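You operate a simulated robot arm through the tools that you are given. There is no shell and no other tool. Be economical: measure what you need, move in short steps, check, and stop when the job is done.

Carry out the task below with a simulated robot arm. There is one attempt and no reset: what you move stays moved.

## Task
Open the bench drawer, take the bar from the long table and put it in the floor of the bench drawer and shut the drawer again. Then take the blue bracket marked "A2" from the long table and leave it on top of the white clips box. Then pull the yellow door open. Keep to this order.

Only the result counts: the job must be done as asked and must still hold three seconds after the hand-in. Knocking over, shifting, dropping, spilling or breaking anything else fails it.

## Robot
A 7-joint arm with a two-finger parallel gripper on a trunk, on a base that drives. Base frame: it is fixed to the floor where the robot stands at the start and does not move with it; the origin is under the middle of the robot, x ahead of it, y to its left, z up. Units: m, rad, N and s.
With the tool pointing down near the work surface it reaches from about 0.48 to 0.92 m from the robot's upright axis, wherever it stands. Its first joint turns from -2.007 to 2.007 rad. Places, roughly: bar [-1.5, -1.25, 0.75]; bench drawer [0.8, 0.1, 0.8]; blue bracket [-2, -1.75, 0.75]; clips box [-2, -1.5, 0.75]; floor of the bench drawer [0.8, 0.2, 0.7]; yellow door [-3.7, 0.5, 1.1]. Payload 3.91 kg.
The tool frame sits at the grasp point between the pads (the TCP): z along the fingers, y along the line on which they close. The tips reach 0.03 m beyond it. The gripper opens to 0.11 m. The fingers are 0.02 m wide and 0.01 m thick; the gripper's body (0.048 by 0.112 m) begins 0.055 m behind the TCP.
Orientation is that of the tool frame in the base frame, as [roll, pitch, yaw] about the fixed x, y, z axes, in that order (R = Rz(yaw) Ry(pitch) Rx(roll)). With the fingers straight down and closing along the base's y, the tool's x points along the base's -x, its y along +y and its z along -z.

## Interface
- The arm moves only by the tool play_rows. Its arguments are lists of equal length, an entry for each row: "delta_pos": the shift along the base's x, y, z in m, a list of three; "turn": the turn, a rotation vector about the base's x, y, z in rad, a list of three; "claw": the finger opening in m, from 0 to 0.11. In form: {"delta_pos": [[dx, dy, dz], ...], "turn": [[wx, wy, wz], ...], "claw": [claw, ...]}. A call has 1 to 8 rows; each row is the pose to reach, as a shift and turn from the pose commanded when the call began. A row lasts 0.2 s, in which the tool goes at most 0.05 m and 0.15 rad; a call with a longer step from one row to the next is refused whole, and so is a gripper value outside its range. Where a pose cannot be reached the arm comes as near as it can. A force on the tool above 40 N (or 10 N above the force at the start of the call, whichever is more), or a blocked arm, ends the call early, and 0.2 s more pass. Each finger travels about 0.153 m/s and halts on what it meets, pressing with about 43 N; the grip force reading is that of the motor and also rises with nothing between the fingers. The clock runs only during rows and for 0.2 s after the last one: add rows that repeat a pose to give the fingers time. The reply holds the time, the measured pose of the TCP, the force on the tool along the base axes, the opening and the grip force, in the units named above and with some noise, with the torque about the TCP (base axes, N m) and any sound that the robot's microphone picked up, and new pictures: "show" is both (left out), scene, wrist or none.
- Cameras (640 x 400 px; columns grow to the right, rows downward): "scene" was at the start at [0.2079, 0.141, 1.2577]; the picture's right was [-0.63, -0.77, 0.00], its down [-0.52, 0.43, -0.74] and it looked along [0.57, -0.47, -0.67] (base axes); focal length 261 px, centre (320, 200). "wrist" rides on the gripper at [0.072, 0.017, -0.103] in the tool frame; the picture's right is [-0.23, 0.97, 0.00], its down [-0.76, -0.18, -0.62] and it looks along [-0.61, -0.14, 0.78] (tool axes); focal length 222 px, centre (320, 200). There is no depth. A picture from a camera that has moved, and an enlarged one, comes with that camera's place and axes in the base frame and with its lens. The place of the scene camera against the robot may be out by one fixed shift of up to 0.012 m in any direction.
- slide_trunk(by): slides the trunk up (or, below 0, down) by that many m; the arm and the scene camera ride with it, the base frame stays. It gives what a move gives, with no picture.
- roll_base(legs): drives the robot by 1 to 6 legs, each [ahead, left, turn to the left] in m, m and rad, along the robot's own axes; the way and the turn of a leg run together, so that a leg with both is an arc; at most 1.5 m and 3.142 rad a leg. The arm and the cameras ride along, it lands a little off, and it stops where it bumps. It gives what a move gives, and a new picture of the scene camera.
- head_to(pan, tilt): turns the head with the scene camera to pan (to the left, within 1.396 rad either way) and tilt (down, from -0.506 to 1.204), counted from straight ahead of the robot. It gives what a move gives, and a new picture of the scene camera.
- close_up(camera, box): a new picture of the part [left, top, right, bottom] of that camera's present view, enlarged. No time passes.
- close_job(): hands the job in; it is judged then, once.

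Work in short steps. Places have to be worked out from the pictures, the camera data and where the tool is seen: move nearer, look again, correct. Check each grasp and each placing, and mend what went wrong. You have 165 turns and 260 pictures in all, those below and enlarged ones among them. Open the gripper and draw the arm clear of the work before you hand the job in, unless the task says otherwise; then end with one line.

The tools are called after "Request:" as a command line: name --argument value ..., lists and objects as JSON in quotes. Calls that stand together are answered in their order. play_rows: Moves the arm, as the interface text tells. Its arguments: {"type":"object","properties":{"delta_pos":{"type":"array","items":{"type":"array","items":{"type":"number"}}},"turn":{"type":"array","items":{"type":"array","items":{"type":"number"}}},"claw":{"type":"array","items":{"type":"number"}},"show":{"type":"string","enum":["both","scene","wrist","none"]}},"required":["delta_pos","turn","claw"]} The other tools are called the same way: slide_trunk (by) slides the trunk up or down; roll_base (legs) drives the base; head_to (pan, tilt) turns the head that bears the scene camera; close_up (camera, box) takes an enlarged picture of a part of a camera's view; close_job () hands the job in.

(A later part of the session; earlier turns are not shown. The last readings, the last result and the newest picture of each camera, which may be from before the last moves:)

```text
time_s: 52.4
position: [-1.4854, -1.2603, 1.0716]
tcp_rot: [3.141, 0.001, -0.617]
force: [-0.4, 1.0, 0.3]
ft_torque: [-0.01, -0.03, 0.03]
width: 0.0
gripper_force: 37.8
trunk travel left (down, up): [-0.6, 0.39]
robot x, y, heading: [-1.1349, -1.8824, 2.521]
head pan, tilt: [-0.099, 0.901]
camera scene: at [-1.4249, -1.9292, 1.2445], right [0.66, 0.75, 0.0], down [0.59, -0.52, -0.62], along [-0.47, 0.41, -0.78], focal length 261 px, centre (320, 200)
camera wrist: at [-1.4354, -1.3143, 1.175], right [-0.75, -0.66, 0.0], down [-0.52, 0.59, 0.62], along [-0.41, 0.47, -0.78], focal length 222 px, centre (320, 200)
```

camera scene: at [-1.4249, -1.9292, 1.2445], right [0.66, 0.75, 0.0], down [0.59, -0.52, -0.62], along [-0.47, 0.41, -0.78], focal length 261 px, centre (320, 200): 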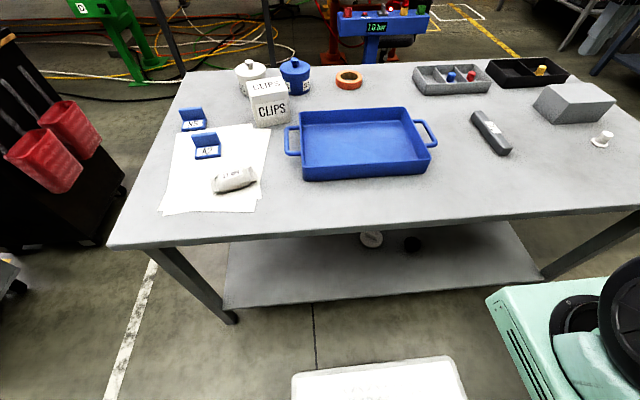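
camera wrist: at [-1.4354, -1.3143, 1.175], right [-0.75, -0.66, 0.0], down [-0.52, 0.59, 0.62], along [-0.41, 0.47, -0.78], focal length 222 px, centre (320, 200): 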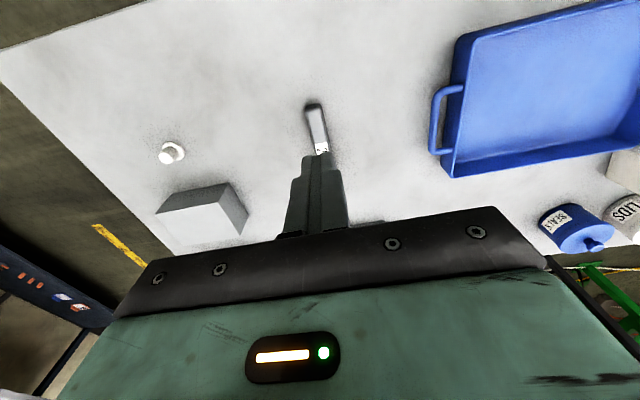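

The bar slipped out—grip was too shallow. I reopen, return above it and go deeper, feeling for the table.

Request:
play_rows --delta_pos '[[-0.03, 0.03, -0.02], [-0.06, 0.06, -0.04], [-0.08, 0.0805, -0.07], [-0.08, 0.0805, -0.11], [-0.08, 0.0805, -0.15], [-0.08, 0.0805, -0.19], [-0.08, 0.0805, -0.2]]' --turn '[[0, 0, 0], [0, 0, 0], [0, 0, 0], [0, 0, 0], [0, 0, 0], [0, 0, 0], [0, 0, 0]]' --claw '[0.07, 0.07, 0.07, 0.07, 0.07, 0.07, 0.07]' --show "wrist"

Request:
play_rows --delta_pos '[[0, 0, -0.04], [0, 0, -0.053], [0, 0, -0.058], [0, 0, -0.062], [0, 0, -0.066], [0, 0, -0.07]]' --turn '[[0, 0, 0], [0, 0, 0], [0, 0, 0], [0, 0, 0], [0, 0, 0], [0, 0, 0]]' --claw '[0.07, 0.07, 0.07, 0.07, 0.07, 0.07]' --show "wrist"

```text
time_s: 54.0
position: [-1.5656, -1.1799, 0.8723]
tcp_rot: [3.14, 0.0, -0.617]
force: [0.7, -0.9, 0.7]
ft_torque: [-0.01, 0.01, 0.03]
width: 0.0698
gripper_force: 0.2
trunk travel left (down, up): [-0.6, 0.39]
robot x, y, heading: [-1.1339, -1.8816, 2.522]
head pan, tilt: [-0.099, 0.901]
camera wrist: at [-1.5157, -1.2337, 0.9752], right [-0.75, -0.66, 0.0], down [-0.52, 0.59, 0.62], along [-0.41, 0.47, -0.78], focal length 222 px, centre (320, 200)
```

wrist: 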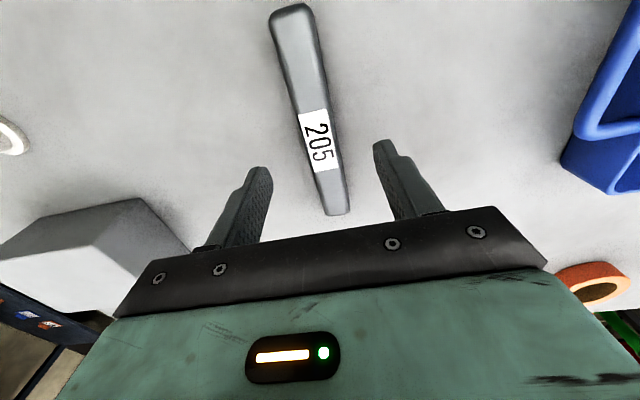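

```text
time_s: 55.4
position: [-1.5642, -1.1778, 0.8104]
tcp_rot: [-3.138, 0.005, -0.617]
force: [7.8, -9.1, 21.2]
ft_torque: [-1.12, 0.06, 0.36]
width: 0.0712
gripper_force: 1.3
trunk travel left (down, up): [-0.6, 0.39]
robot x, y, heading: [-1.1323, -1.8821, 2.521]
head pan, tilt: [-0.099, 0.901]
stopped in row 6: the force on the tool passed its limit at 46 N (the readings are from after the stop); the commanded pose is now the measured one
camera wrist: at [-1.5152, -1.2334, 0.9131], right [-0.75, -0.66, 0.0], down [-0.52, 0.58, 0.63], along [-0.42, 0.47, -0.78], focal length 222 px, centre (320, 200)
```

wrist: 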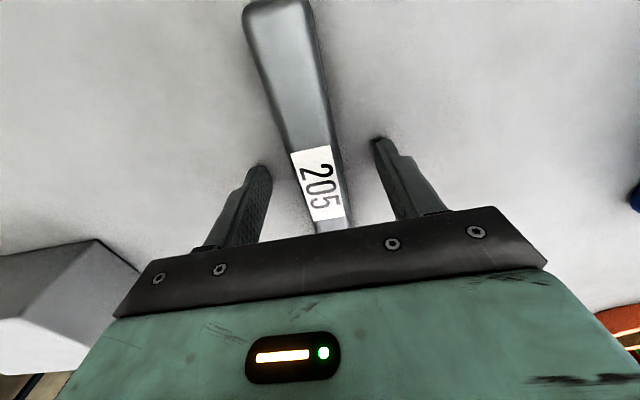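

Table contact at TCP 0.811, so table z≈0.781. I rise 3 mm and grip fully.

Request:
play_rows --delta_pos '[[0, 0, 0.004], [0, 0, 0.004], [0, 0, 0.004], [0, 0, 0.004], [0, 0, 0.004]]' --turn '[[0, 0, 0], [0, 0, 0], [0, 0, 0], [0, 0, 0], [0, 0, 0]]' --claw '[0.07, 0.0, 0.0, 0.0, 0.0]' --show "none"

Request:
play_rows --delta_pos '[[0, 0, 0.01], [0, 0, 0.02], [0, 0, 0.03], [0, 0, 0.04]]' --turn '[[0, 0, 0], [0, 0, 0], [0, 0, 0], [0, 0, 0]]' --claw '[0.0, 0.0, 0.0, 0.0]'

```text
time_s: 56.5
position: [-1.5669, -1.177, 0.8109]
tcp_rot: [3.141, 0.004, -0.617]
force: [0.4, -0.9, -0.6]
ft_torque: [-0.01, -0.01, 0.01]
width: 0.0278
gripper_force: 43.2
trunk travel left (down, up): [-0.6, 0.39]
robot x, y, heading: [-1.1346, -1.882, 2.53]
head pan, tilt: [-0.099, 0.901]
```

```text
time_s: 57.5
position: [-1.5654, -1.1774, 0.8511]
tcp_rot: [-3.141, 0.003, -0.618]
force: [-0.1, 0.1, -5.1]
ft_torque: [0.01, 0.01, 0.0]
width: 0.0276
gripper_force: 43.2
trunk travel left (down, up): [-0.6, 0.39]
robot x, y, heading: [-1.133, -1.8871, 2.526]
head pan, tilt: [-0.099, 0.901]
camera scene: at [-1.4246, -1.9294, 1.2446], right [0.66, 0.75, 0.0], down [0.59, -0.52, -0.62], along [-0.47, 0.41, -0.78], focal length 261 px, centre (320, 200)
camera wrist: at [-1.5163, -1.2329, 0.9542], right [-0.75, -0.66, 0.0], down [-0.52, 0.58, 0.63], along [-0.41, 0.47, -0.78], focal length 222 px, centre (320, 200)
```

scene: 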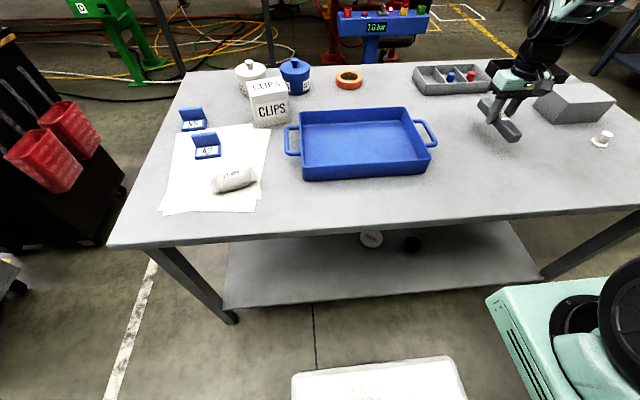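
wrist: 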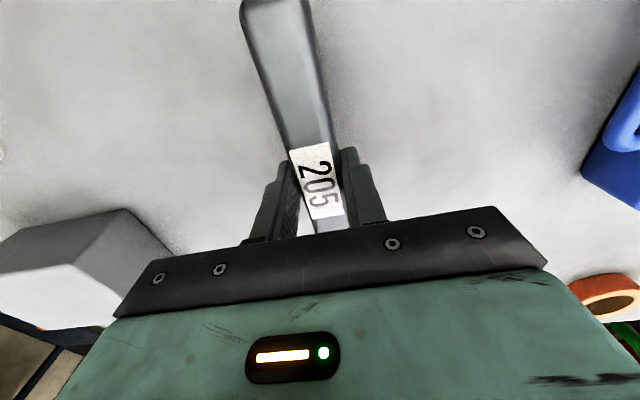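

Bar held (≈5 N). I raise it further and draw back to carry.

Request:
play_rows --delta_pos '[[0, 0, 0.035], [0, 0, 0.07], [0, 0, 0.105], [0, 0, 0.14], [0.015, -0.03, 0.16], [0.03, -0.07, 0.17], [0.045, -0.11, 0.18], [0.058, -0.15, 0.18]]' --turn '[[0, 0, 0], [0, 0, 0], [0, 0, 0], [0, 0, 0], [0, 0, 0], [0, 0, 0], [0, 0, 0], [0, 0, 0]]' --claw '[0.0, 0.0, 0.0, 0.0, 0.0, 0.0, 0.0, 0.0]' --show "wrist"

```text
time_s: 59.4
position: [-1.5073, -1.3275, 1.0318]
tcp_rot: [3.141, 0.004, -0.618]
force: [-0.6, 1.2, -6.0]
ft_torque: [-0.02, 0.0, 0.0]
width: 0.0277
gripper_force: 42.6
trunk travel left (down, up): [-0.6, 0.39]
robot x, y, heading: [-1.1342, -1.8846, 2.526]
head pan, tilt: [-0.099, 0.901]
camera wrist: at [-1.4574, -1.3824, 1.1348], right [-0.75, -0.66, 0.0], down [-0.52, 0.58, 0.63], along [-0.41, 0.47, -0.78], focal length 222 px, centre (320, 200)
```

wrist: 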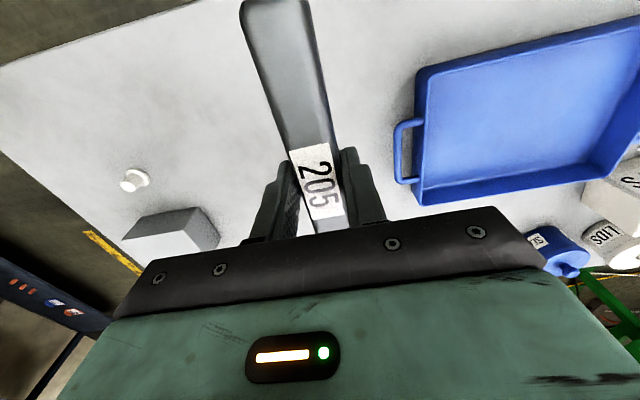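

Now I drive back the same way to the front of the drawer, then check the pose before closing in.

Request:
roll_base --legs '[[-0.2, -0.72, 0], [0, -0.8, 0], [0, 0, -1.566]]'

Request:
head_to --pan -0.2 --tilt 0.75

```text
time_s: 71.1
position: [0.4506, -0.3702, 1.0326]
tcp_rot: [-3.141, 0.003, -2.16]
force: [0.9, -0.2, -4.6]
ft_torque: [0.0, 0.01, -0.06]
width: 0.0274
gripper_force: 43.2
trunk travel left (down, up): [-0.6, 0.39]
robot x, y, heading: [-0.094, -0.7595, 0.978]
head pan, tilt: [-0.099, 0.901]
camera scene: at [-0.1364, -0.4786, 1.2446], right [0.77, -0.64, 0.0], down [-0.5, -0.6, -0.62], along [0.4, 0.48, -0.78], focal length 261 px, centre (320, 200)
```

scene: 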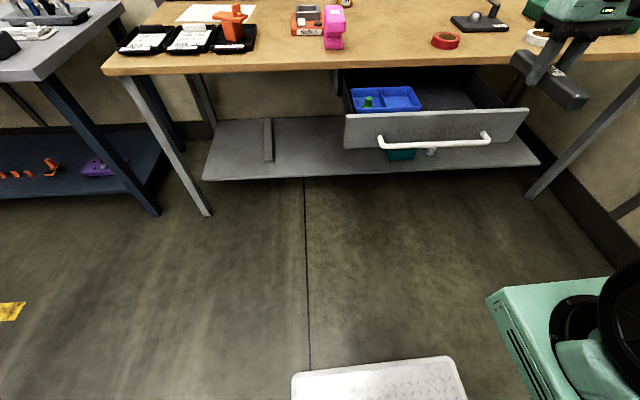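

```text
time_s: 71.8
position: [0.4504, -0.3706, 1.0319]
tcp_rot: [-3.141, 0.004, -2.163]
force: [0.9, 0.5, -5.5]
ft_torque: [0.01, 0.02, 0.01]
width: 0.0277
gripper_force: 43.1
trunk travel left (down, up): [-0.6, 0.39]
robot x, y, heading: [-0.0937, -0.7583, 0.977]
head pan, tilt: [-0.201, 0.75]
camera scene: at [-0.1255, -0.4786, 1.2565], right [0.7, -0.71, 0.0], down [-0.49, -0.48, -0.73], along [0.52, 0.51, -0.68], focal length 261 px, centre (320, 200)
```

scene: 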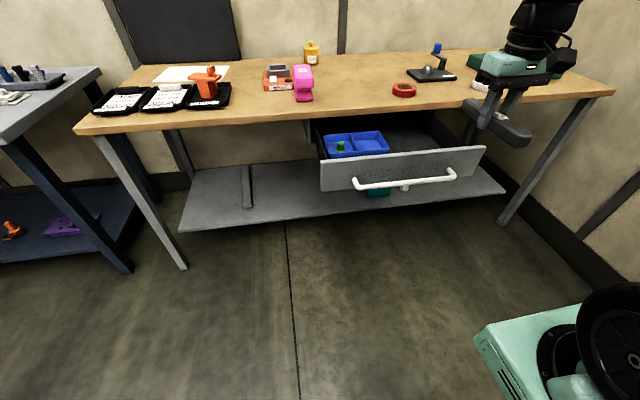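

Bar still held; drawer panel top at z≈0.81, from (0.336,−0.024) to (0.76,−0.347); table edge about 0.22 m behind it. I drive 0.148 m ahead.

Request:
roll_base --legs '[[0.148, 0, 0]]'

Request:
play_rows --delta_pos '[[0, 0, 0], [0, 0, 0], [0, 0, 0], [0, 0, 0], [0, 0, 0], [0, 0, 0], [0, 0, 0], [0, 0, 0]]' --turn '[[0, 0, 0.149], [0, 0, 0.298], [0, 0, 0.447], [0, 0, 0.596], [0, 0, 0.745], [0, 0, 0.894], [0, 0, 1.043], [0, 0, 1.192]]' --claw '[0.0, 0.0, 0.0, 0.0, 0.0, 0.0, 0.0, 0.0]' --show "none"

```text
time_s: 73.1
position: [0.5327, -0.2464, 1.0312]
tcp_rot: [-3.141, 0.004, -2.162]
force: [-0.6, 0.2, -5.1]
ft_torque: [-0.02, 0.01, -0.01]
width: 0.0279
gripper_force: 43.2
trunk travel left (down, up): [-0.6, 0.39]
robot x, y, heading: [-0.014, -0.6328, 0.982]
head pan, tilt: [-0.201, 0.75]
camera scene: at [-0.0436, -0.356, 1.2565], right [0.7, -0.71, 0.0], down [-0.48, -0.48, -0.73], along [0.52, 0.51, -0.68], focal length 261 px, centre (320, 200)
```

scene: 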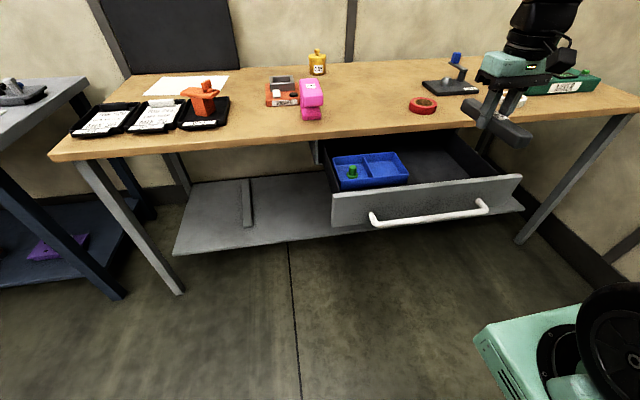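

```text
time_s: 74.9
position: [0.5326, -0.2468, 1.0324]
tcp_rot: [-3.141, 0.004, -0.964]
force: [-0.2, -0.6, -5.6]
ft_torque: [0.0, -0.02, 0.0]
width: 0.0279
gripper_force: 43.4
trunk travel left (down, up): [-0.6, 0.39]
robot x, y, heading: [-0.0148, -0.6345, 0.985]
head pan, tilt: [-0.201, 0.75]
```

I finish the turn so the bar lies parallel to the drawer front, and move above the free floor right of the tray.

Request:
play_rows --delta_pos '[[0.038, 0.016, 0], [0.076, 0.032, 0], [0.114, 0.048, 0], [0.152, 0.064, 0], [0.189, 0.079, 0], [0.189, 0.079, -0.04]]' --turn '[[0, 0, 0.11], [0, 0, 0.22], [0, 0, 0.32], [0, 0, 0.32], [0, 0, 0.32], [0, 0, 0.32]]' --claw '[0.0, 0.0, 0.0, 0.0, 0.0, 0.0]'

```text
time_s: 76.3
position: [0.7211, -0.168, 0.9921]
tcp_rot: [-3.14, 0.003, -0.648]
force: [0.0, -0.2, -4.1]
ft_torque: [0.0, -0.02, 0.01]
width: 0.0277
gripper_force: 42.7
trunk travel left (down, up): [-0.6, 0.39]
robot x, y, heading: [-0.0118, -0.6346, 0.976]
head pan, tilt: [-0.201, 0.75]
camera scene: at [-0.0438, -0.3562, 1.2566], right [0.7, -0.71, 0.0], down [-0.48, -0.48, -0.73], along [0.52, 0.51, -0.68], focal length 261 px, centre (320, 200)
camera wrist: at [0.7693, -0.225, 1.0951], right [-0.77, -0.64, 0.0], down [-0.5, 0.6, 0.63], along [-0.4, 0.48, -0.78], focal length 222 px, centre (320, 200)
```

scene: 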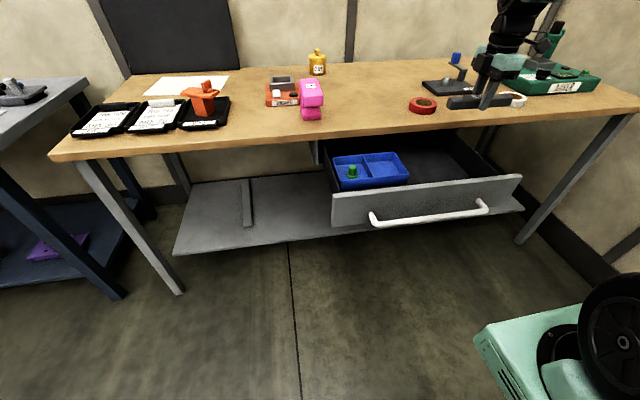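
wrist: 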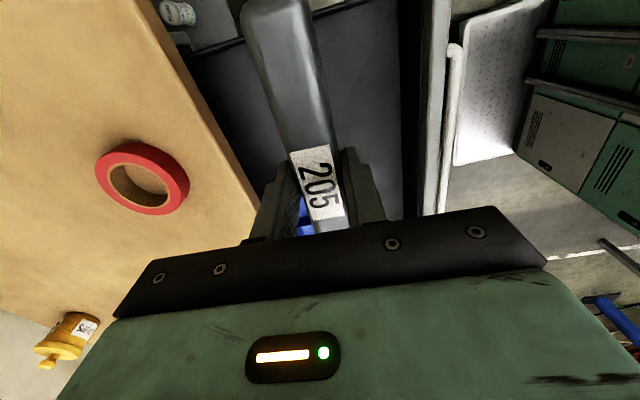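

The drawer box's right wall seems nearer (l≈−0.75) than the panel end, so the gap beside the tray is about 0.19 m. I zoom to measure it.

Request:
close_up --camera "scene" --box '[310, 120, 530, 240]'

Request:
close_up --camera "wrist" --box '[140, 0, 460, 240]'

```text
2.91 times, centred on (420, 180) of scene
camera zoom: at [-0.0438, -0.3562, 1.2566], right [0.7, -0.71, 0.0], down [-0.48, -0.48, -0.73], along [0.52, 0.51, -0.68], focal length 760 px, centre (29, 258)
```

zoom: 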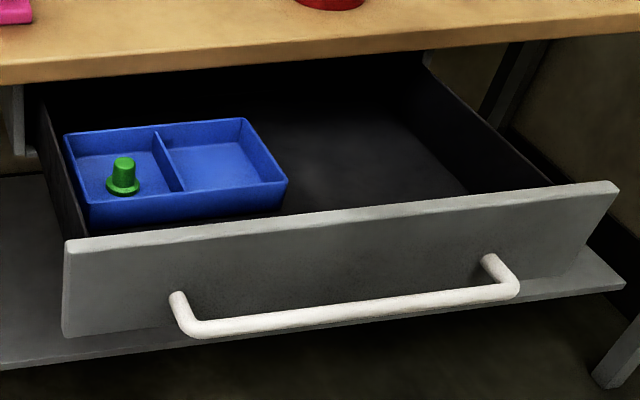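

```text
1.67 times, centred on (300, 120) of wrist
camera zoom: at [0.7693, -0.225, 1.0951], right [-0.77, -0.64, 0.0], down [-0.5, 0.6, 0.63], along [-0.4, 0.48, -0.78], focal length 370 px, centre (353, 333)
```

zoom: 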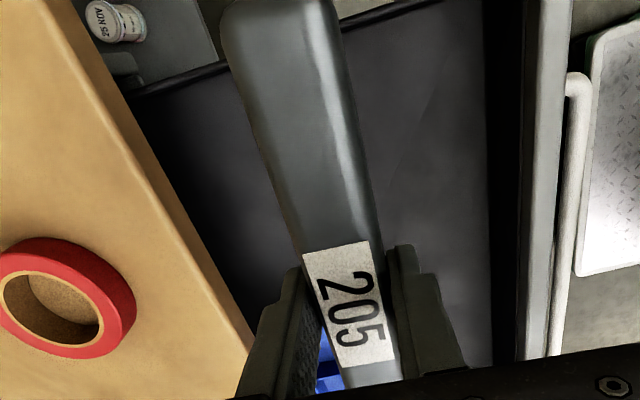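

The free gap is about 0.22 m wide; I place the bar diagonally for more margin: turn −0.75, shift slightly, and look.

Request:
play_rows --delta_pos '[[-0.003, 0.003, 0], [-0.006, 0.006, 0], [-0.009, 0.009, 0], [-0.011, 0.012, 0], [-0.011, 0.014, 0], [-0.011, 0.014, -0.04]]' --turn '[[0, 0, -0.149], [0, 0, -0.298], [0, 0, -0.447], [0, 0, -0.596], [0, 0, -0.745], [0, 0, -0.745]]' --claw '[0.0, 0.0, 0.0, 0.0, 0.0, 0.0]'

```text
time_s: 77.7
position: [0.7112, -0.1536, 0.9518]
tcp_rot: [-3.139, 0.003, -1.395]
force: [0.2, 0.3, -4.5]
ft_torque: [0.04, 0.02, 0.0]
width: 0.0277
gripper_force: 43.0
trunk travel left (down, up): [-0.6, 0.39]
robot x, y, heading: [-0.0108, -0.635, 0.979]
head pan, tilt: [-0.201, 0.75]
camera scene: at [-0.0438, -0.3561, 1.2566], right [0.7, -0.71, 0.0], down [-0.48, -0.48, -0.73], along [0.52, 0.51, -0.68], focal length 261 px, centre (320, 200)
camera wrist: at [0.7072, -0.2277, 1.0545], right [-1.0, 0.05, 0.0], down [0.04, 0.78, 0.63], along [0.03, 0.63, -0.78], focal length 222 px, centre (320, 200)
```

scene: 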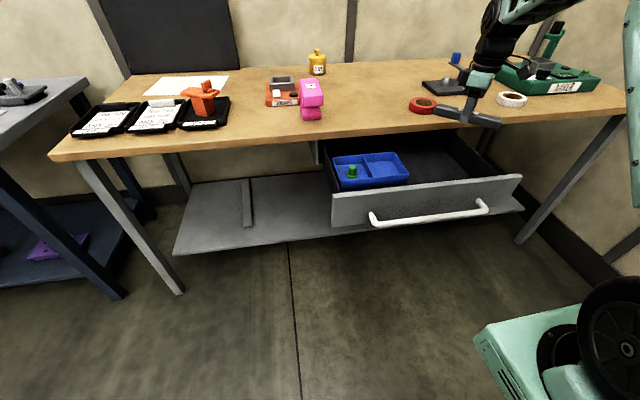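
wrist: 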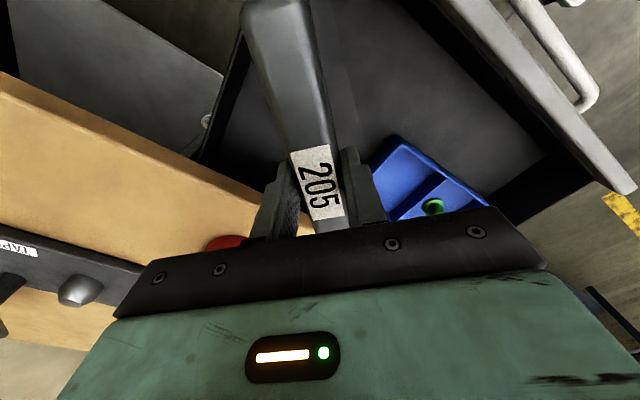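

Bar ends should clear the tray, panel and table edge. I lower to z≈0.82 and look.

Request:
play_rows --delta_pos '[[0, 0, -0.035], [0, 0, -0.07], [0, 0, -0.1], [0, 0, -0.13]]' --turn '[[0, 0, 0], [0, 0, 0], [0, 0, 0], [0, 0, 0]]' --claw '[0.0, 0.0, 0.0, 0.0]'

```text
time_s: 78.7
position: [0.7116, -0.1527, 0.8205]
tcp_rot: [-3.139, 0.004, -1.394]
force: [0.6, 0.0, -3.3]
ft_torque: [0.0, 0.0, 0.04]
width: 0.0278
gripper_force: 43.1
trunk travel left (down, up): [-0.6, 0.39]
robot x, y, heading: [-0.0155, -0.6385, 0.982]
head pan, tilt: [-0.201, 0.75]
camera scene: at [-0.0437, -0.3561, 1.2566], right [0.7, -0.71, 0.0], down [-0.48, -0.48, -0.73], along [0.52, 0.51, -0.68], focal length 261 px, centre (320, 200)
camera wrist: at [0.7079, -0.2273, 0.9247], right [-1.0, 0.05, 0.0], down [0.04, 0.78, 0.63], along [0.03, 0.63, -0.78], focal length 222 px, centre (320, 200)
```

scene: 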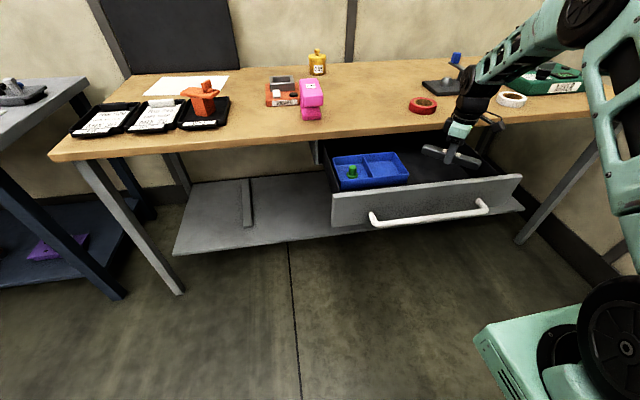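
wrist: 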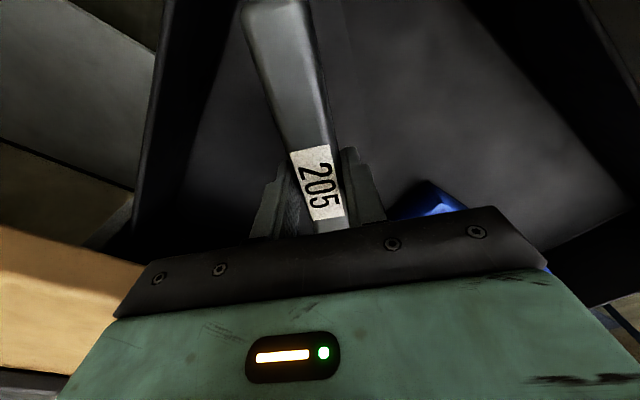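

Well placed inside the drawer. I go on down, slowly near the floor, until contact.

Request:
play_rows --delta_pos '[[0, 0, -0.03], [0, 0, -0.05], [0, 0, -0.06], [0, 0, -0.067], [0, 0, -0.074], [0, 0, -0.08], [0, 0, -0.086], [0, 0, -0.092]]' --turn '[[0, 0, 0], [0, 0, 0], [0, 0, 0], [0, 0, 0], [0, 0, 0], [0, 0, 0], [0, 0, 0], [0, 0, 0]]' --claw '[0.0, 0.0, 0.0, 0.0, 0.0, 0.0, 0.0, 0.0]'

```text
time_s: 80.0
position: [0.714, -0.1494, 0.7569]
tcp_rot: [-3.127, 0.012, -1.394]
force: [-2.7, 2.8, 16.5]
ft_torque: [-1.4, 0.19, -0.11]
width: 0.0278
gripper_force: 43.0
trunk travel left (down, up): [-0.6, 0.39]
robot x, y, heading: [-0.0149, -0.6386, 0.977]
head pan, tilt: [-0.201, 0.75]
stopped in row 6: the force on the tool passed its limit at 46 N (the readings are from after the stop); the commanded pose is now the measured one
camera scene: at [-0.0445, -0.3563, 1.2567], right [0.7, -0.71, 0.0], down [-0.48, -0.48, -0.73], along [0.52, 0.51, -0.68], focal length 261 px, centre (320, 200)
camera wrist: at [0.7093, -0.2243, 0.8586], right [-1.0, 0.05, -0.01], down [0.03, 0.77, 0.64], along [0.04, 0.63, -0.77], focal length 222 px, centre (320, 200)
```

scene: 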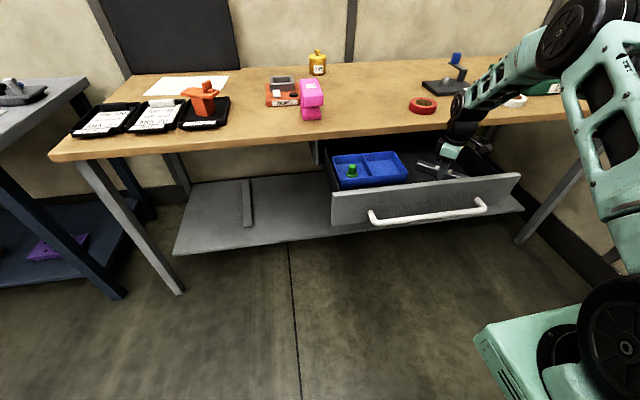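
wrist: 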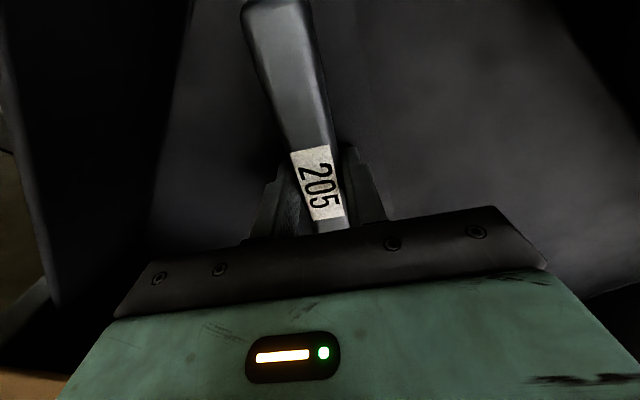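

Contact at TCP 0.757, with torque implying the bar's near end touches first. I check whether it is the floor or a wall.

Request:
close_up --camera "scene" --box '[370, 100, 530, 220]'

Request:
close_up --camera "wrist" --box '[140, 0, 460, 240]'

```text
3.33 times, centred on (450, 160) of scene
camera zoom: at [-0.0445, -0.3563, 1.2567], right [0.7, -0.71, 0.0], down [-0.48, -0.48, -0.73], along [0.52, 0.51, -0.68], focal length 871 px, centre (-113, 333)
```

zoom: 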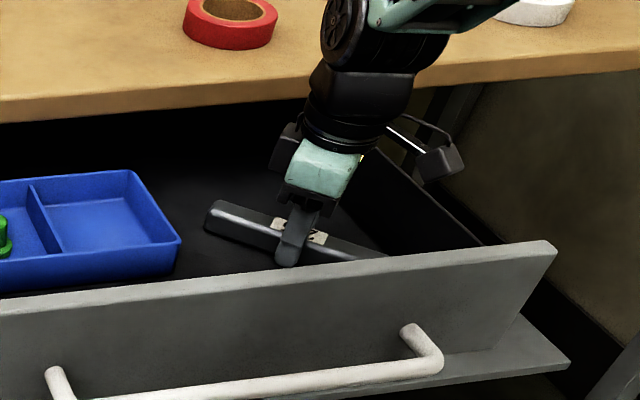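

```text
1.67 times, centred on (300, 120) of wrist
camera zoom: at [0.7093, -0.2243, 0.8586], right [-1.0, 0.05, -0.01], down [0.03, 0.77, 0.64], along [0.04, 0.63, -0.77], focal length 370 px, centre (353, 333)
```

zoom: 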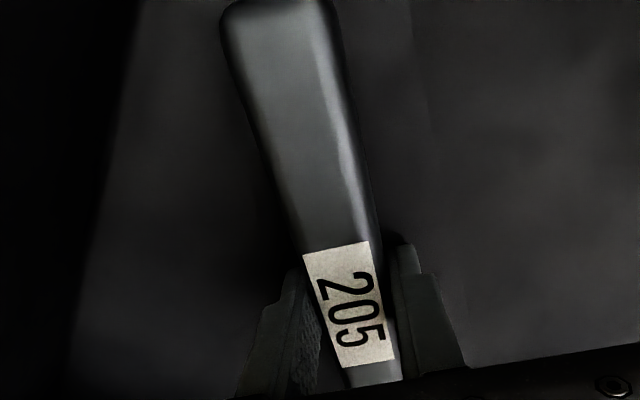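

The torque matches the bar's near end touching the drawer floor (bar slightly tilted). I level the tool, lower gently and see whether it settles.

Request:
play_rows --delta_pos '[[0, 0, 0.004], [0, 0, -0.002], [0, 0, -0.006]]' --turn '[[0.012, 0.004, 0], [0.014, 0.0, 0], [0.014, 0.0, 0]]' --claw '[0.0, 0.0, 0.0]' --show "none"

```text
time_s: 80.7
position: [0.7166, -0.1469, 0.7564]
tcp_rot: [-3.119, 0.029, -1.393]
force: [-0.8, 2.2, 14.5]
ft_torque: [-1.14, 0.17, -0.15]
width: 0.0277
gripper_force: 43.1
trunk travel left (down, up): [-0.6, 0.39]
robot x, y, heading: [-0.0111, -0.6357, 0.982]
head pan, tilt: [-0.201, 0.75]
stopped in row 3: the force on the tool passed its limit at 45 N (the readings are from after the stop); the commanded pose is now the measured one
```

Contact persists at the same height (fingertips ≈0.727), so this is the drawer floor. I level the tool slightly and open.

Request:
play_rows --delta_pos '[[0, 0, 0.003], [0, 0, 0.003], [0, 0, 0.003], [0, 0, 0.003]]' --turn '[[-0.022, -0.025, 0], [-0.022, -0.025, 0], [-0.022, -0.025, 0], [-0.022, -0.025, 0]]' --claw '[0.0, 0.025, 0.04, 0.05]'

```text
time_s: 81.7
position: [0.7162, -0.1495, 0.7565]
tcp_rot: [-3.103, 0.0, -1.395]
force: [5.7, -5.5, 6.8]
ft_torque: [-0.23, 0.11, 0.21]
width: 0.0475
gripper_force: 0.1
trunk travel left (down, up): [-0.6, 0.39]
robot x, y, heading: [-0.0113, -0.6393, 0.98]
head pan, tilt: [-0.201, 0.75]
camera scene: at [-0.0438, -0.3565, 1.2566], right [0.7, -0.71, 0.0], down [-0.48, -0.48, -0.73], along [0.52, 0.51, -0.68], focal length 261 px, centre (320, 200)
camera wrist: at [0.7085, -0.2242, 0.8599], right [-1.0, 0.05, -0.04], down [0.02, 0.78, 0.63], along [0.06, 0.63, -0.78], focal length 222 px, centre (320, 200)
```

scene: 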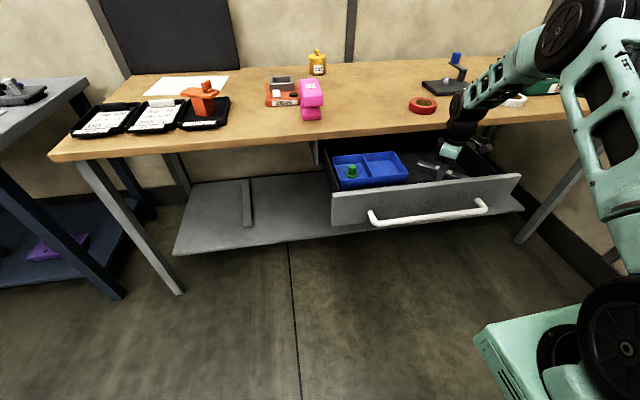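
wrist: 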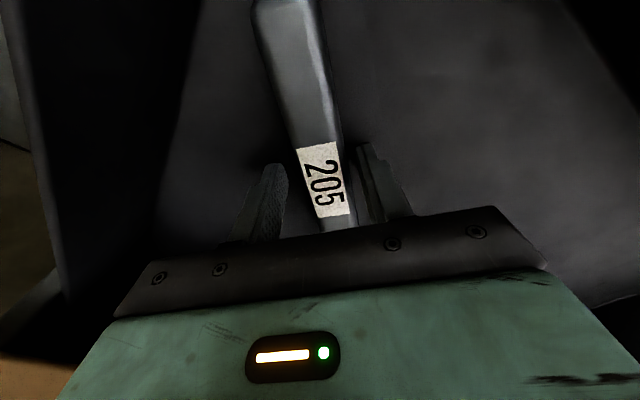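

Released. I rise straight up, levelling the tool, and check the bar.

Request:
play_rows --delta_pos '[[0, 0, 0.02], [0, 0, 0.05], [0, 0, 0.09], [0, 0, 0.13], [0, 0, 0.17], [0, 0, 0.21], [0, 0, 0.25]]' --turn '[[0, 0, 0], [0, 0, 0], [-0.02, 0, 0], [-0.038, 0, 0], [-0.038, 0, 0], [-0.038, 0, 0], [-0.038, 0, 0]]' --claw '[0.06, 0.06, 0.06, 0.06, 0.06, 0.06, 0.06]'

Request:
close_up --camera "scene" --box '[310, 120, 530, 240]'

```text
time_s: 83.3
position: [0.7146, -0.1488, 1.0078]
tcp_rot: [-3.111, -0.036, -1.393]
force: [0.3, 0.1, 0.4]
ft_torque: [-0.01, -0.01, -0.02]
width: 0.0604
gripper_force: 0.0
trunk travel left (down, up): [-0.6, 0.39]
robot x, y, heading: [-0.0154, -0.6374, 0.983]
head pan, tilt: [-0.201, 0.75]
camera scene: at [-0.0436, -0.3559, 1.2565], right [0.7, -0.71, 0.0], down [-0.48, -0.48, -0.73], along [0.52, 0.51, -0.68], focal length 261 px, centre (320, 200)
camera wrist: at [0.7072, -0.2191, 1.1133], right [-1.0, 0.05, -0.04], down [0.02, 0.8, 0.6], along [0.06, 0.6, -0.8], focal length 222 px, centre (320, 200)
```

scene: 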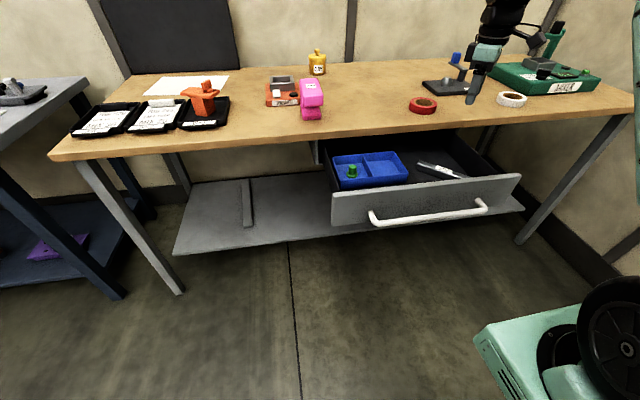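
wrist: 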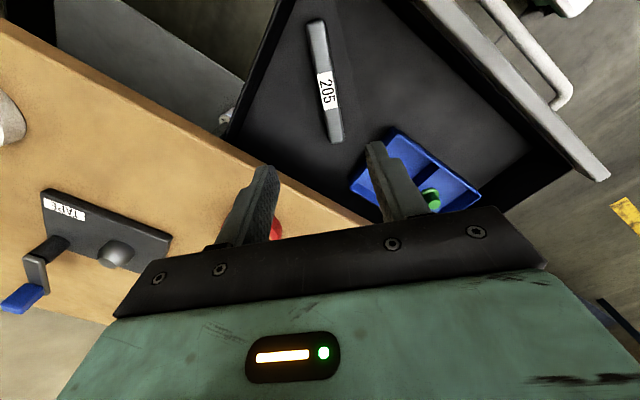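

```text
2.91 times, centred on (420, 180) of scene
camera zoom: at [-0.0436, -0.3559, 1.2565], right [0.7, -0.71, 0.0], down [-0.48, -0.48, -0.73], along [0.52, 0.51, -0.68], focal length 760 px, centre (29, 258)
```

zoom: 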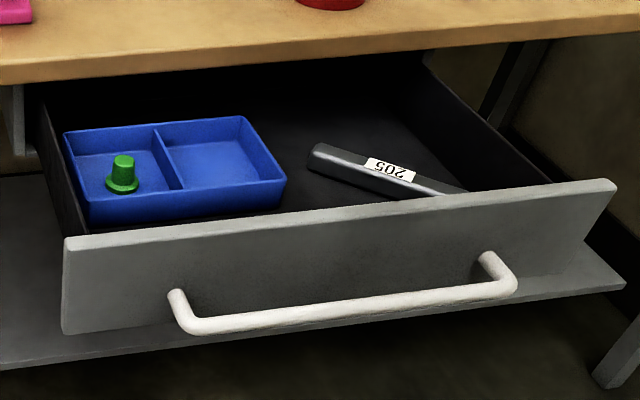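

Bar lies on the drawer floor clear of the tray. Now to shut the drawer: I retract the tool, level it, and turn it to point horizontally again.

Request:
play_rows --delta_pos '[[-0.02, -0.032, 0.01], [-0.045, -0.073, 0.02], [-0.07, -0.114, 0.02], [-0.095, -0.155, 0.02], [-0.127, -0.19, 0.02]]' --turn '[[0.01, 0.012, 0], [0.02, 0.024, 0], [0.03, 0.0365, 0], [0.03, 0.0365, 0], [0.03, 0.0365, 0]]' --claw '[0.06, 0.06, 0.06, 0.06, 0.06]' --show "none"

Request:
play_rows --delta_pos '[[0, 0, 0], [0, 0, 0], [0, 0, 0], [0, 0, 0], [0, 0, 0], [0, 0, 0], [0, 0, 0], [0, 0, 0]]' --turn '[[0.0896, 0.0566, -0.0982], [0.1792, 0.1132, -0.1964], [0.2688, 0.1698, -0.2946], [0.3584, 0.2264, -0.3928], [0.448, 0.283, -0.491], [0.5376, 0.3396, -0.5892], [0.6272, 0.3962, -0.6874], [0.7168, 0.4528, -0.7856]]' --claw '[0.06, 0.06, 0.06, 0.06, 0.06, 0.06, 0.06, 0.06]' --show "none"

Request:
play_rows --delta_pos '[[0, 0, 0], [0, 0, 0], [0, 0, 0], [0, 0, 0], [0, 0, 0], [0, 0, 0], [0, 0, 0], [0, 0, 0]]' --turn '[[0.0896, 0.0566, -0.0982], [0.1792, 0.1132, -0.1964], [0.2688, 0.1698, -0.2946], [0.3584, 0.2264, -0.3928], [0.448, 0.283, -0.491], [0.5376, 0.3396, -0.5892], [0.6272, 0.3962, -0.6874], [0.7168, 0.4528, -0.7856]]' --claw '[0.06, 0.06, 0.06, 0.06, 0.06, 0.06, 0.06, 0.06]'

```text
time_s: 84.5
position: [0.5883, -0.3388, 1.0283]
tcp_rot: [-3.139, 0.0, -1.391]
force: [1.3, -1.1, -0.1]
ft_torque: [-0.04, 0.04, -0.02]
width: 0.0599
gripper_force: 0.0
trunk travel left (down, up): [-0.6, 0.39]
robot x, y, heading: [-0.0124, -0.636, 0.978]
head pan, tilt: [-0.201, 0.75]
```

```text
time_s: 86.3
position: [0.5882, -0.3391, 1.0284]
tcp_rot: [2.481, 0.536, -2.418]
force: [0.2, -0.2, -0.5]
ft_torque: [0.01, -0.01, -0.02]
width: 0.06
gripper_force: 0.0
trunk travel left (down, up): [-0.6, 0.39]
robot x, y, heading: [-0.0122, -0.6362, 0.982]
head pan, tilt: [-0.201, 0.75]
```

```text
time_s: 88.1
position: [0.5889, -0.3383, 1.0278]
tcp_rot: [1.672, 0.189, 2.725]
force: [0.2, 0.6, 0.1]
ft_torque: [-0.02, 0.01, 0.0]
width: 0.06
gripper_force: 0.1
trunk travel left (down, up): [-0.6, 0.39]
robot x, y, heading: [-0.0136, -0.6359, 0.983]
head pan, tilt: [-0.201, 0.75]
camera scene: at [-0.0438, -0.3562, 1.2566], right [0.7, -0.71, 0.0], down [-0.48, -0.48, -0.73], along [0.52, 0.51, -0.68], focal length 261 px, centre (320, 200)
camera wrist: at [0.4784, -0.3996, 1.0406], right [0.08, 0.07, 0.99], down [0.45, -0.89, 0.03], along [0.89, 0.44, -0.1], focal length 222 px, centre (320, 200)
```

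scene: 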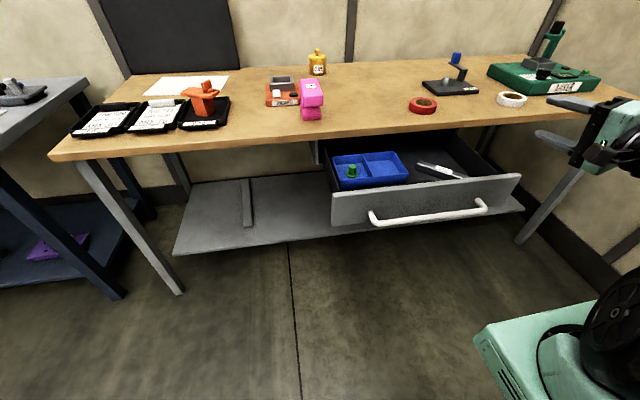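
wrist: 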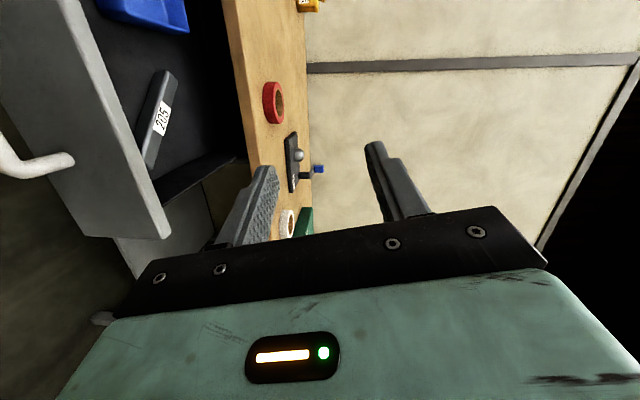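

Almost there; I finish the turn and move to a point before the handle centre, first at height.

Request:
play_rows --delta_pos '[[-0.02, 0.01, 0], [-0.05, 0.025, 0], [-0.08, 0.042, 0], [-0.112, 0.059, 0], [-0.112, 0.059, -0.045], [-0.112, 0.059, -0.09], [-0.112, 0.059, -0.135], [-0.112, 0.059, -0.18]]' --turn '[[0.0896, 0.0566, -0.0982], [0.1792, 0.1132, -0.1964], [0.1792, 0.1132, -0.1964], [0.1792, 0.1132, -0.1964], [0.1792, 0.1132, -0.1964], [0.1792, 0.1132, -0.1964], [0.1792, 0.1132, -0.1964], [0.1792, 0.1132, -0.1964]]' --claw '[0.06, 0.06, 0.06, 0.06, 0.06, 0.06, 0.06, 0.06]' --show "none"

Request:
play_rows --delta_pos '[[0, 0, -0.045], [0, 0, -0.09], [0, 0, -0.094]]' --turn '[[0, 0, 0], [0, 0, 0], [0, 0, 0]]' --claw '[0.06, 0.06, 0.06]'

```text
time_s: 89.9
position: [0.4969, -0.2677, 0.8167]
tcp_rot: [1.572, 0.003, 2.522]
force: [0.2, -0.1, 0.5]
ft_torque: [-0.05, 0.01, -0.05]
width: 0.0601
gripper_force: 0.0
out of reach, approached as far as the arm can: row 1, 2, 3, 4, 5, 6, 7, 8
trunk travel left (down, up): [-0.6, 0.39]
robot x, y, heading: [-0.0125, -0.6394, 0.98]
head pan, tilt: [-0.201, 0.75]
```

```text
time_s: 90.3
position: [0.5009, -0.2644, 0.7903]
tcp_rot: [1.537, -0.004, 2.52]
force: [0.6, 0.9, 35.9]
ft_torque: [0.91, -0.72, -0.03]
width: 0.0417
gripper_force: 0.1
trunk travel left (down, up): [-0.6, 0.39]
robot x, y, heading: [-0.0159, -0.6324, 0.983]
head pan, tilt: [-0.201, 0.75]
stopped in row 2: the force on the tool passed its limit at 56 N (the readings are from after the stop); the commanded pose is now the measured one
camera scene: at [-0.0448, -0.3568, 1.2575], right [0.7, -0.71, 0.0], down [-0.48, -0.48, -0.73], along [0.52, 0.51, -0.68], focal length 261 px, centre (320, 200)
camera wrist: at [0.3814, -0.307, 0.8046], right [0.17, -0.16, 0.97], down [0.26, -0.94, -0.2], along [0.95, 0.29, -0.12], focal length 222 px, centre (320, 200)
```

scene: 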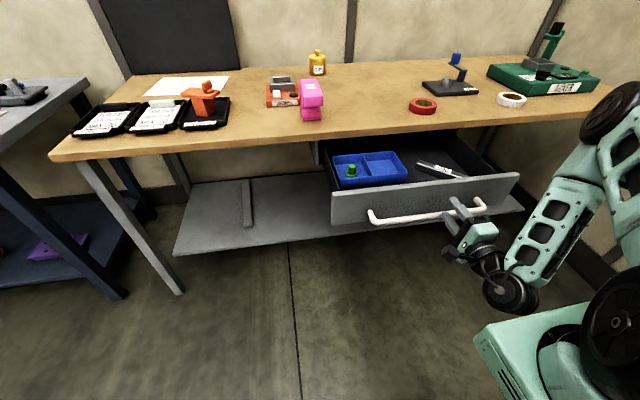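
wrist: 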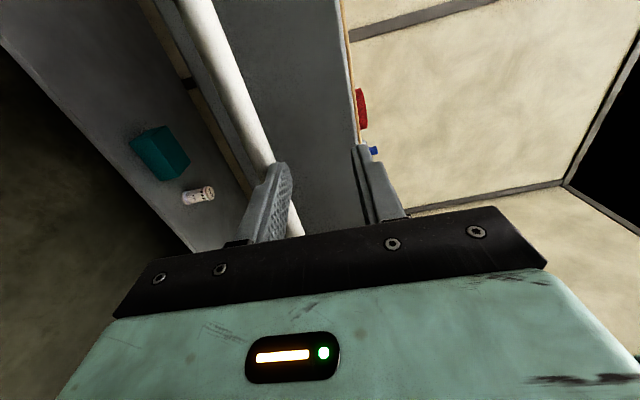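

The lower finger came down on the handle because the arm couldn't retract enough. I lift off and back the base 0.12 m, then go down in front.

Request:
play_rows --delta_pos '[[0, 0, 0.03], [0, 0, 0.05]]' --turn '[[0, 0, 0], [0.033, 0.01, 0]]' --claw '[0.06, 0.06]' --show "none"

Request:
roll_base --legs '[[-0.12, 0, 0]]'

```text
time_s: 90.9
position: [0.5036, -0.2644, 0.8306]
tcp_rot: [1.529, -0.028, 2.522]
force: [0.5, -0.4, 0.5]
ft_torque: [0.0, -0.01, -0.01]
width: 0.0599
gripper_force: 0.0
out of reach, approached as far as the arm can: row 2
trunk travel left (down, up): [-0.6, 0.39]
robot x, y, heading: [-0.0131, -0.6354, 0.982]
head pan, tilt: [-0.201, 0.75]
```

```text
time_s: 92.2
position: [0.4365, -0.3651, 0.8313]
tcp_rot: [1.528, -0.028, 2.521]
force: [-0.2, -1.1, -0.5]
ft_torque: [-0.02, -0.01, 0.03]
width: 0.0603
gripper_force: 0.1
trunk travel left (down, up): [-0.6, 0.39]
robot x, y, heading: [-0.0793, -0.7325, 0.983]
head pan, tilt: [-0.201, 0.75]
camera scene: at [-0.1109, -0.4563, 1.2566], right [0.7, -0.71, 0.0], down [-0.48, -0.48, -0.73], along [0.52, 0.51, -0.68], focal length 261 px, centre (320, 200)
```

scene: 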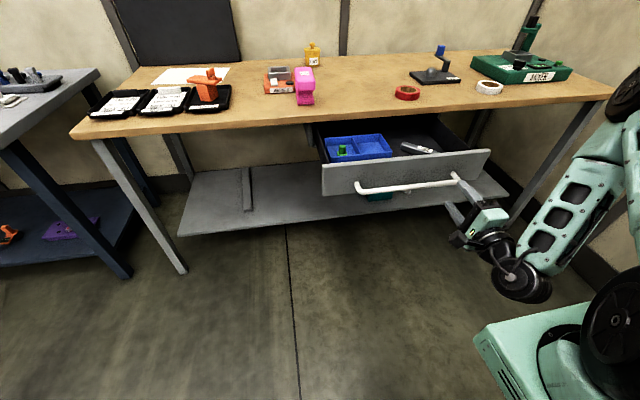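

Now clear in front of the handle. I level the tool and lower to handle height, moving closer.

Request:
play_rows --delta_pos '[[0, 0, -0.04], [0, 0, -0.077], [0.02, 0.043, -0.077], [0.037, 0.078, -0.077]]' --turn '[[-0.025, 0.001, 0], [-0.051, 0.002, 0], [-0.051, 0.002, 0], [-0.051, 0.002, 0]]' --claw '[0.06, 0.06, 0.06, 0.06]'

```text
time_s: 93.2
position: [0.475, -0.2877, 0.7525]
tcp_rot: [1.569, 0.001, 2.52]
force: [0.7, -0.7, 0.2]
ft_torque: [0.01, 0.01, 0.04]
width: 0.0599
gripper_force: 0.0
trunk travel left (down, up): [-0.6, 0.39]
robot x, y, heading: [-0.0776, -0.7388, 0.985]
head pan, tilt: [-0.201, 0.75]
camera scene: at [-0.1107, -0.4564, 1.2566], right [0.7, -0.71, 0.0], down [-0.49, -0.48, -0.73], along [0.52, 0.51, -0.68], focal length 261 px, centre (320, 200)
camera wrist: at [0.3569, -0.3287, 0.7694], right [0.18, -0.13, 0.97], down [0.26, -0.95, -0.18], along [0.95, 0.28, -0.14], focal length 222 px, centre (320, 200)
```

scene: 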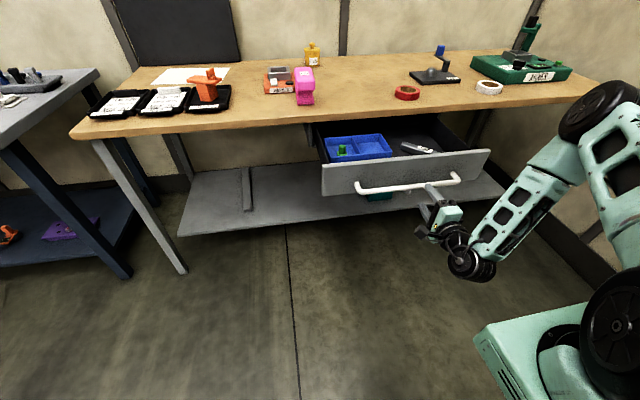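
wrist: 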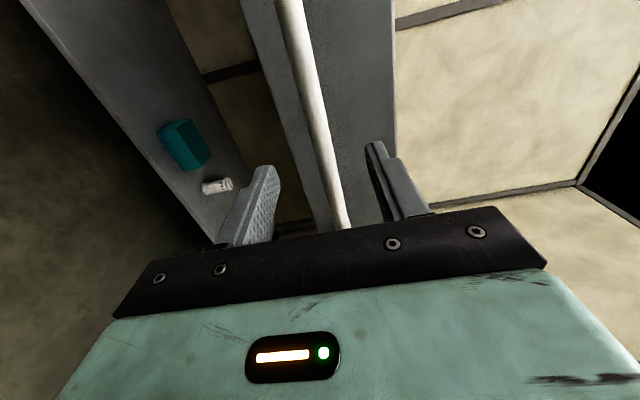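

The bar is centred; I advance to the handle and grip.

Request:
play_rows --delta_pos '[[0.018, 0.028, 0], [0.034, 0.053, 0.001], [0.034, 0.053, 0.001], [0.034, 0.053, 0.001], [0.034, 0.053, 0.001]]' --turn '[[0, 0, 0], [0, 0, 0], [0, 0, 0], [0, 0, 0], [0, 0, 0]]' --claw '[0.06, 0.06, 0.0, 0.0, 0.0]' --show "wrist"

```text
time_s: 94.4
position: [0.5094, -0.2353, 0.7538]
tcp_rot: [1.569, 0.002, 2.52]
force: [1.1, -0.4, -7.4]
ft_torque: [-0.06, -0.01, 0.15]
width: 0.0156
gripper_force: 44.7
trunk travel left (down, up): [-0.6, 0.39]
robot x, y, heading: [-0.0781, -0.7349, 0.979]
head pan, tilt: [-0.201, 0.75]
camera wrist: at [0.3903, -0.2755, 0.7709], right [0.19, -0.13, 0.97], down [0.26, -0.95, -0.18], along [0.95, 0.28, -0.14], focal length 222 px, centre (320, 200)
```

wrist: 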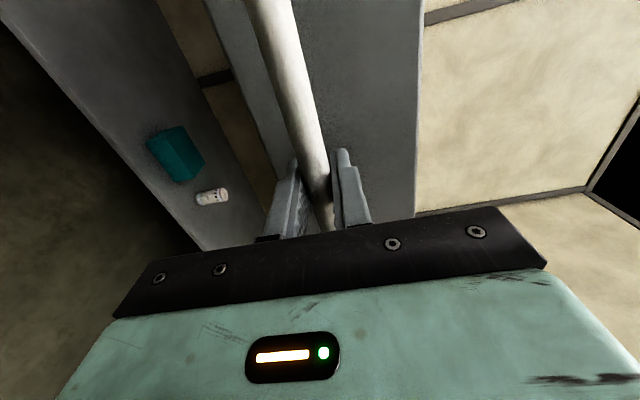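

Gripped. I push the drawer in along its track.

Request:
play_rows --delta_pos '[[0.012, 0.016, 0], [0.033, 0.044, 0], [0.054, 0.072, 0], [0.078, 0.104, 0], [0.102, 0.136, 0], [0.126, 0.168, 0]]' --turn '[[0, 0, 0], [0, 0, 0], [0, 0, 0], [0, 0, 0], [0, 0, 0], [0, 0, 0]]' --claw '[0.0, 0.0, 0.0, 0.0, 0.0, 0.0]'

```text
time_s: 95.8
position: [0.632, -0.0651, 0.7541]
tcp_rot: [1.571, -0.001, 2.525]
force: [-10.6, 5.8, -7.6]
ft_torque: [-0.1, -0.05, -0.46]
width: 0.0157
gripper_force: 44.6
trunk travel left (down, up): [-0.6, 0.39]
robot x, y, heading: [-0.0821, -0.738, 0.982]
head pan, tilt: [-0.201, 0.75]
camera scene: at [-0.1111, -0.4557, 1.2565], right [0.7, -0.71, 0.0], down [-0.48, -0.48, -0.73], along [0.52, 0.51, -0.68], focal length 261 px, centre (320, 200)
camera wrist: at [0.5133, -0.1064, 0.7711], right [0.19, -0.13, 0.97], down [0.26, -0.95, -0.18], along [0.95, 0.29, -0.14], focal length 222 px, centre (320, 200)
```

scene: 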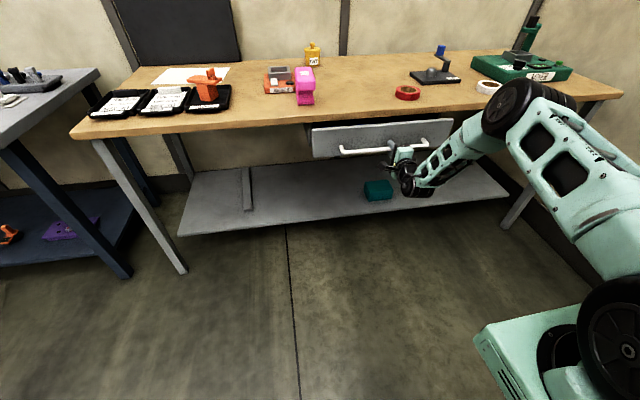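
wrist: 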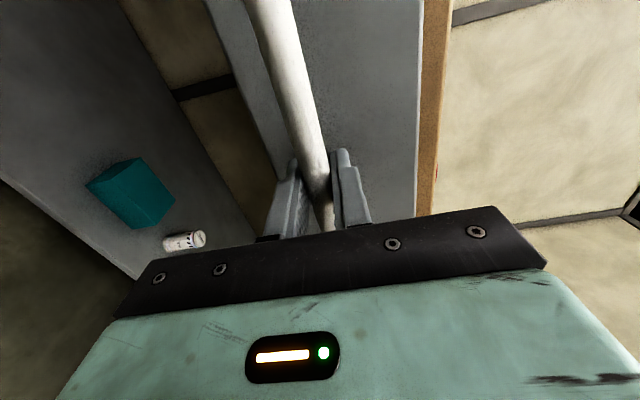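

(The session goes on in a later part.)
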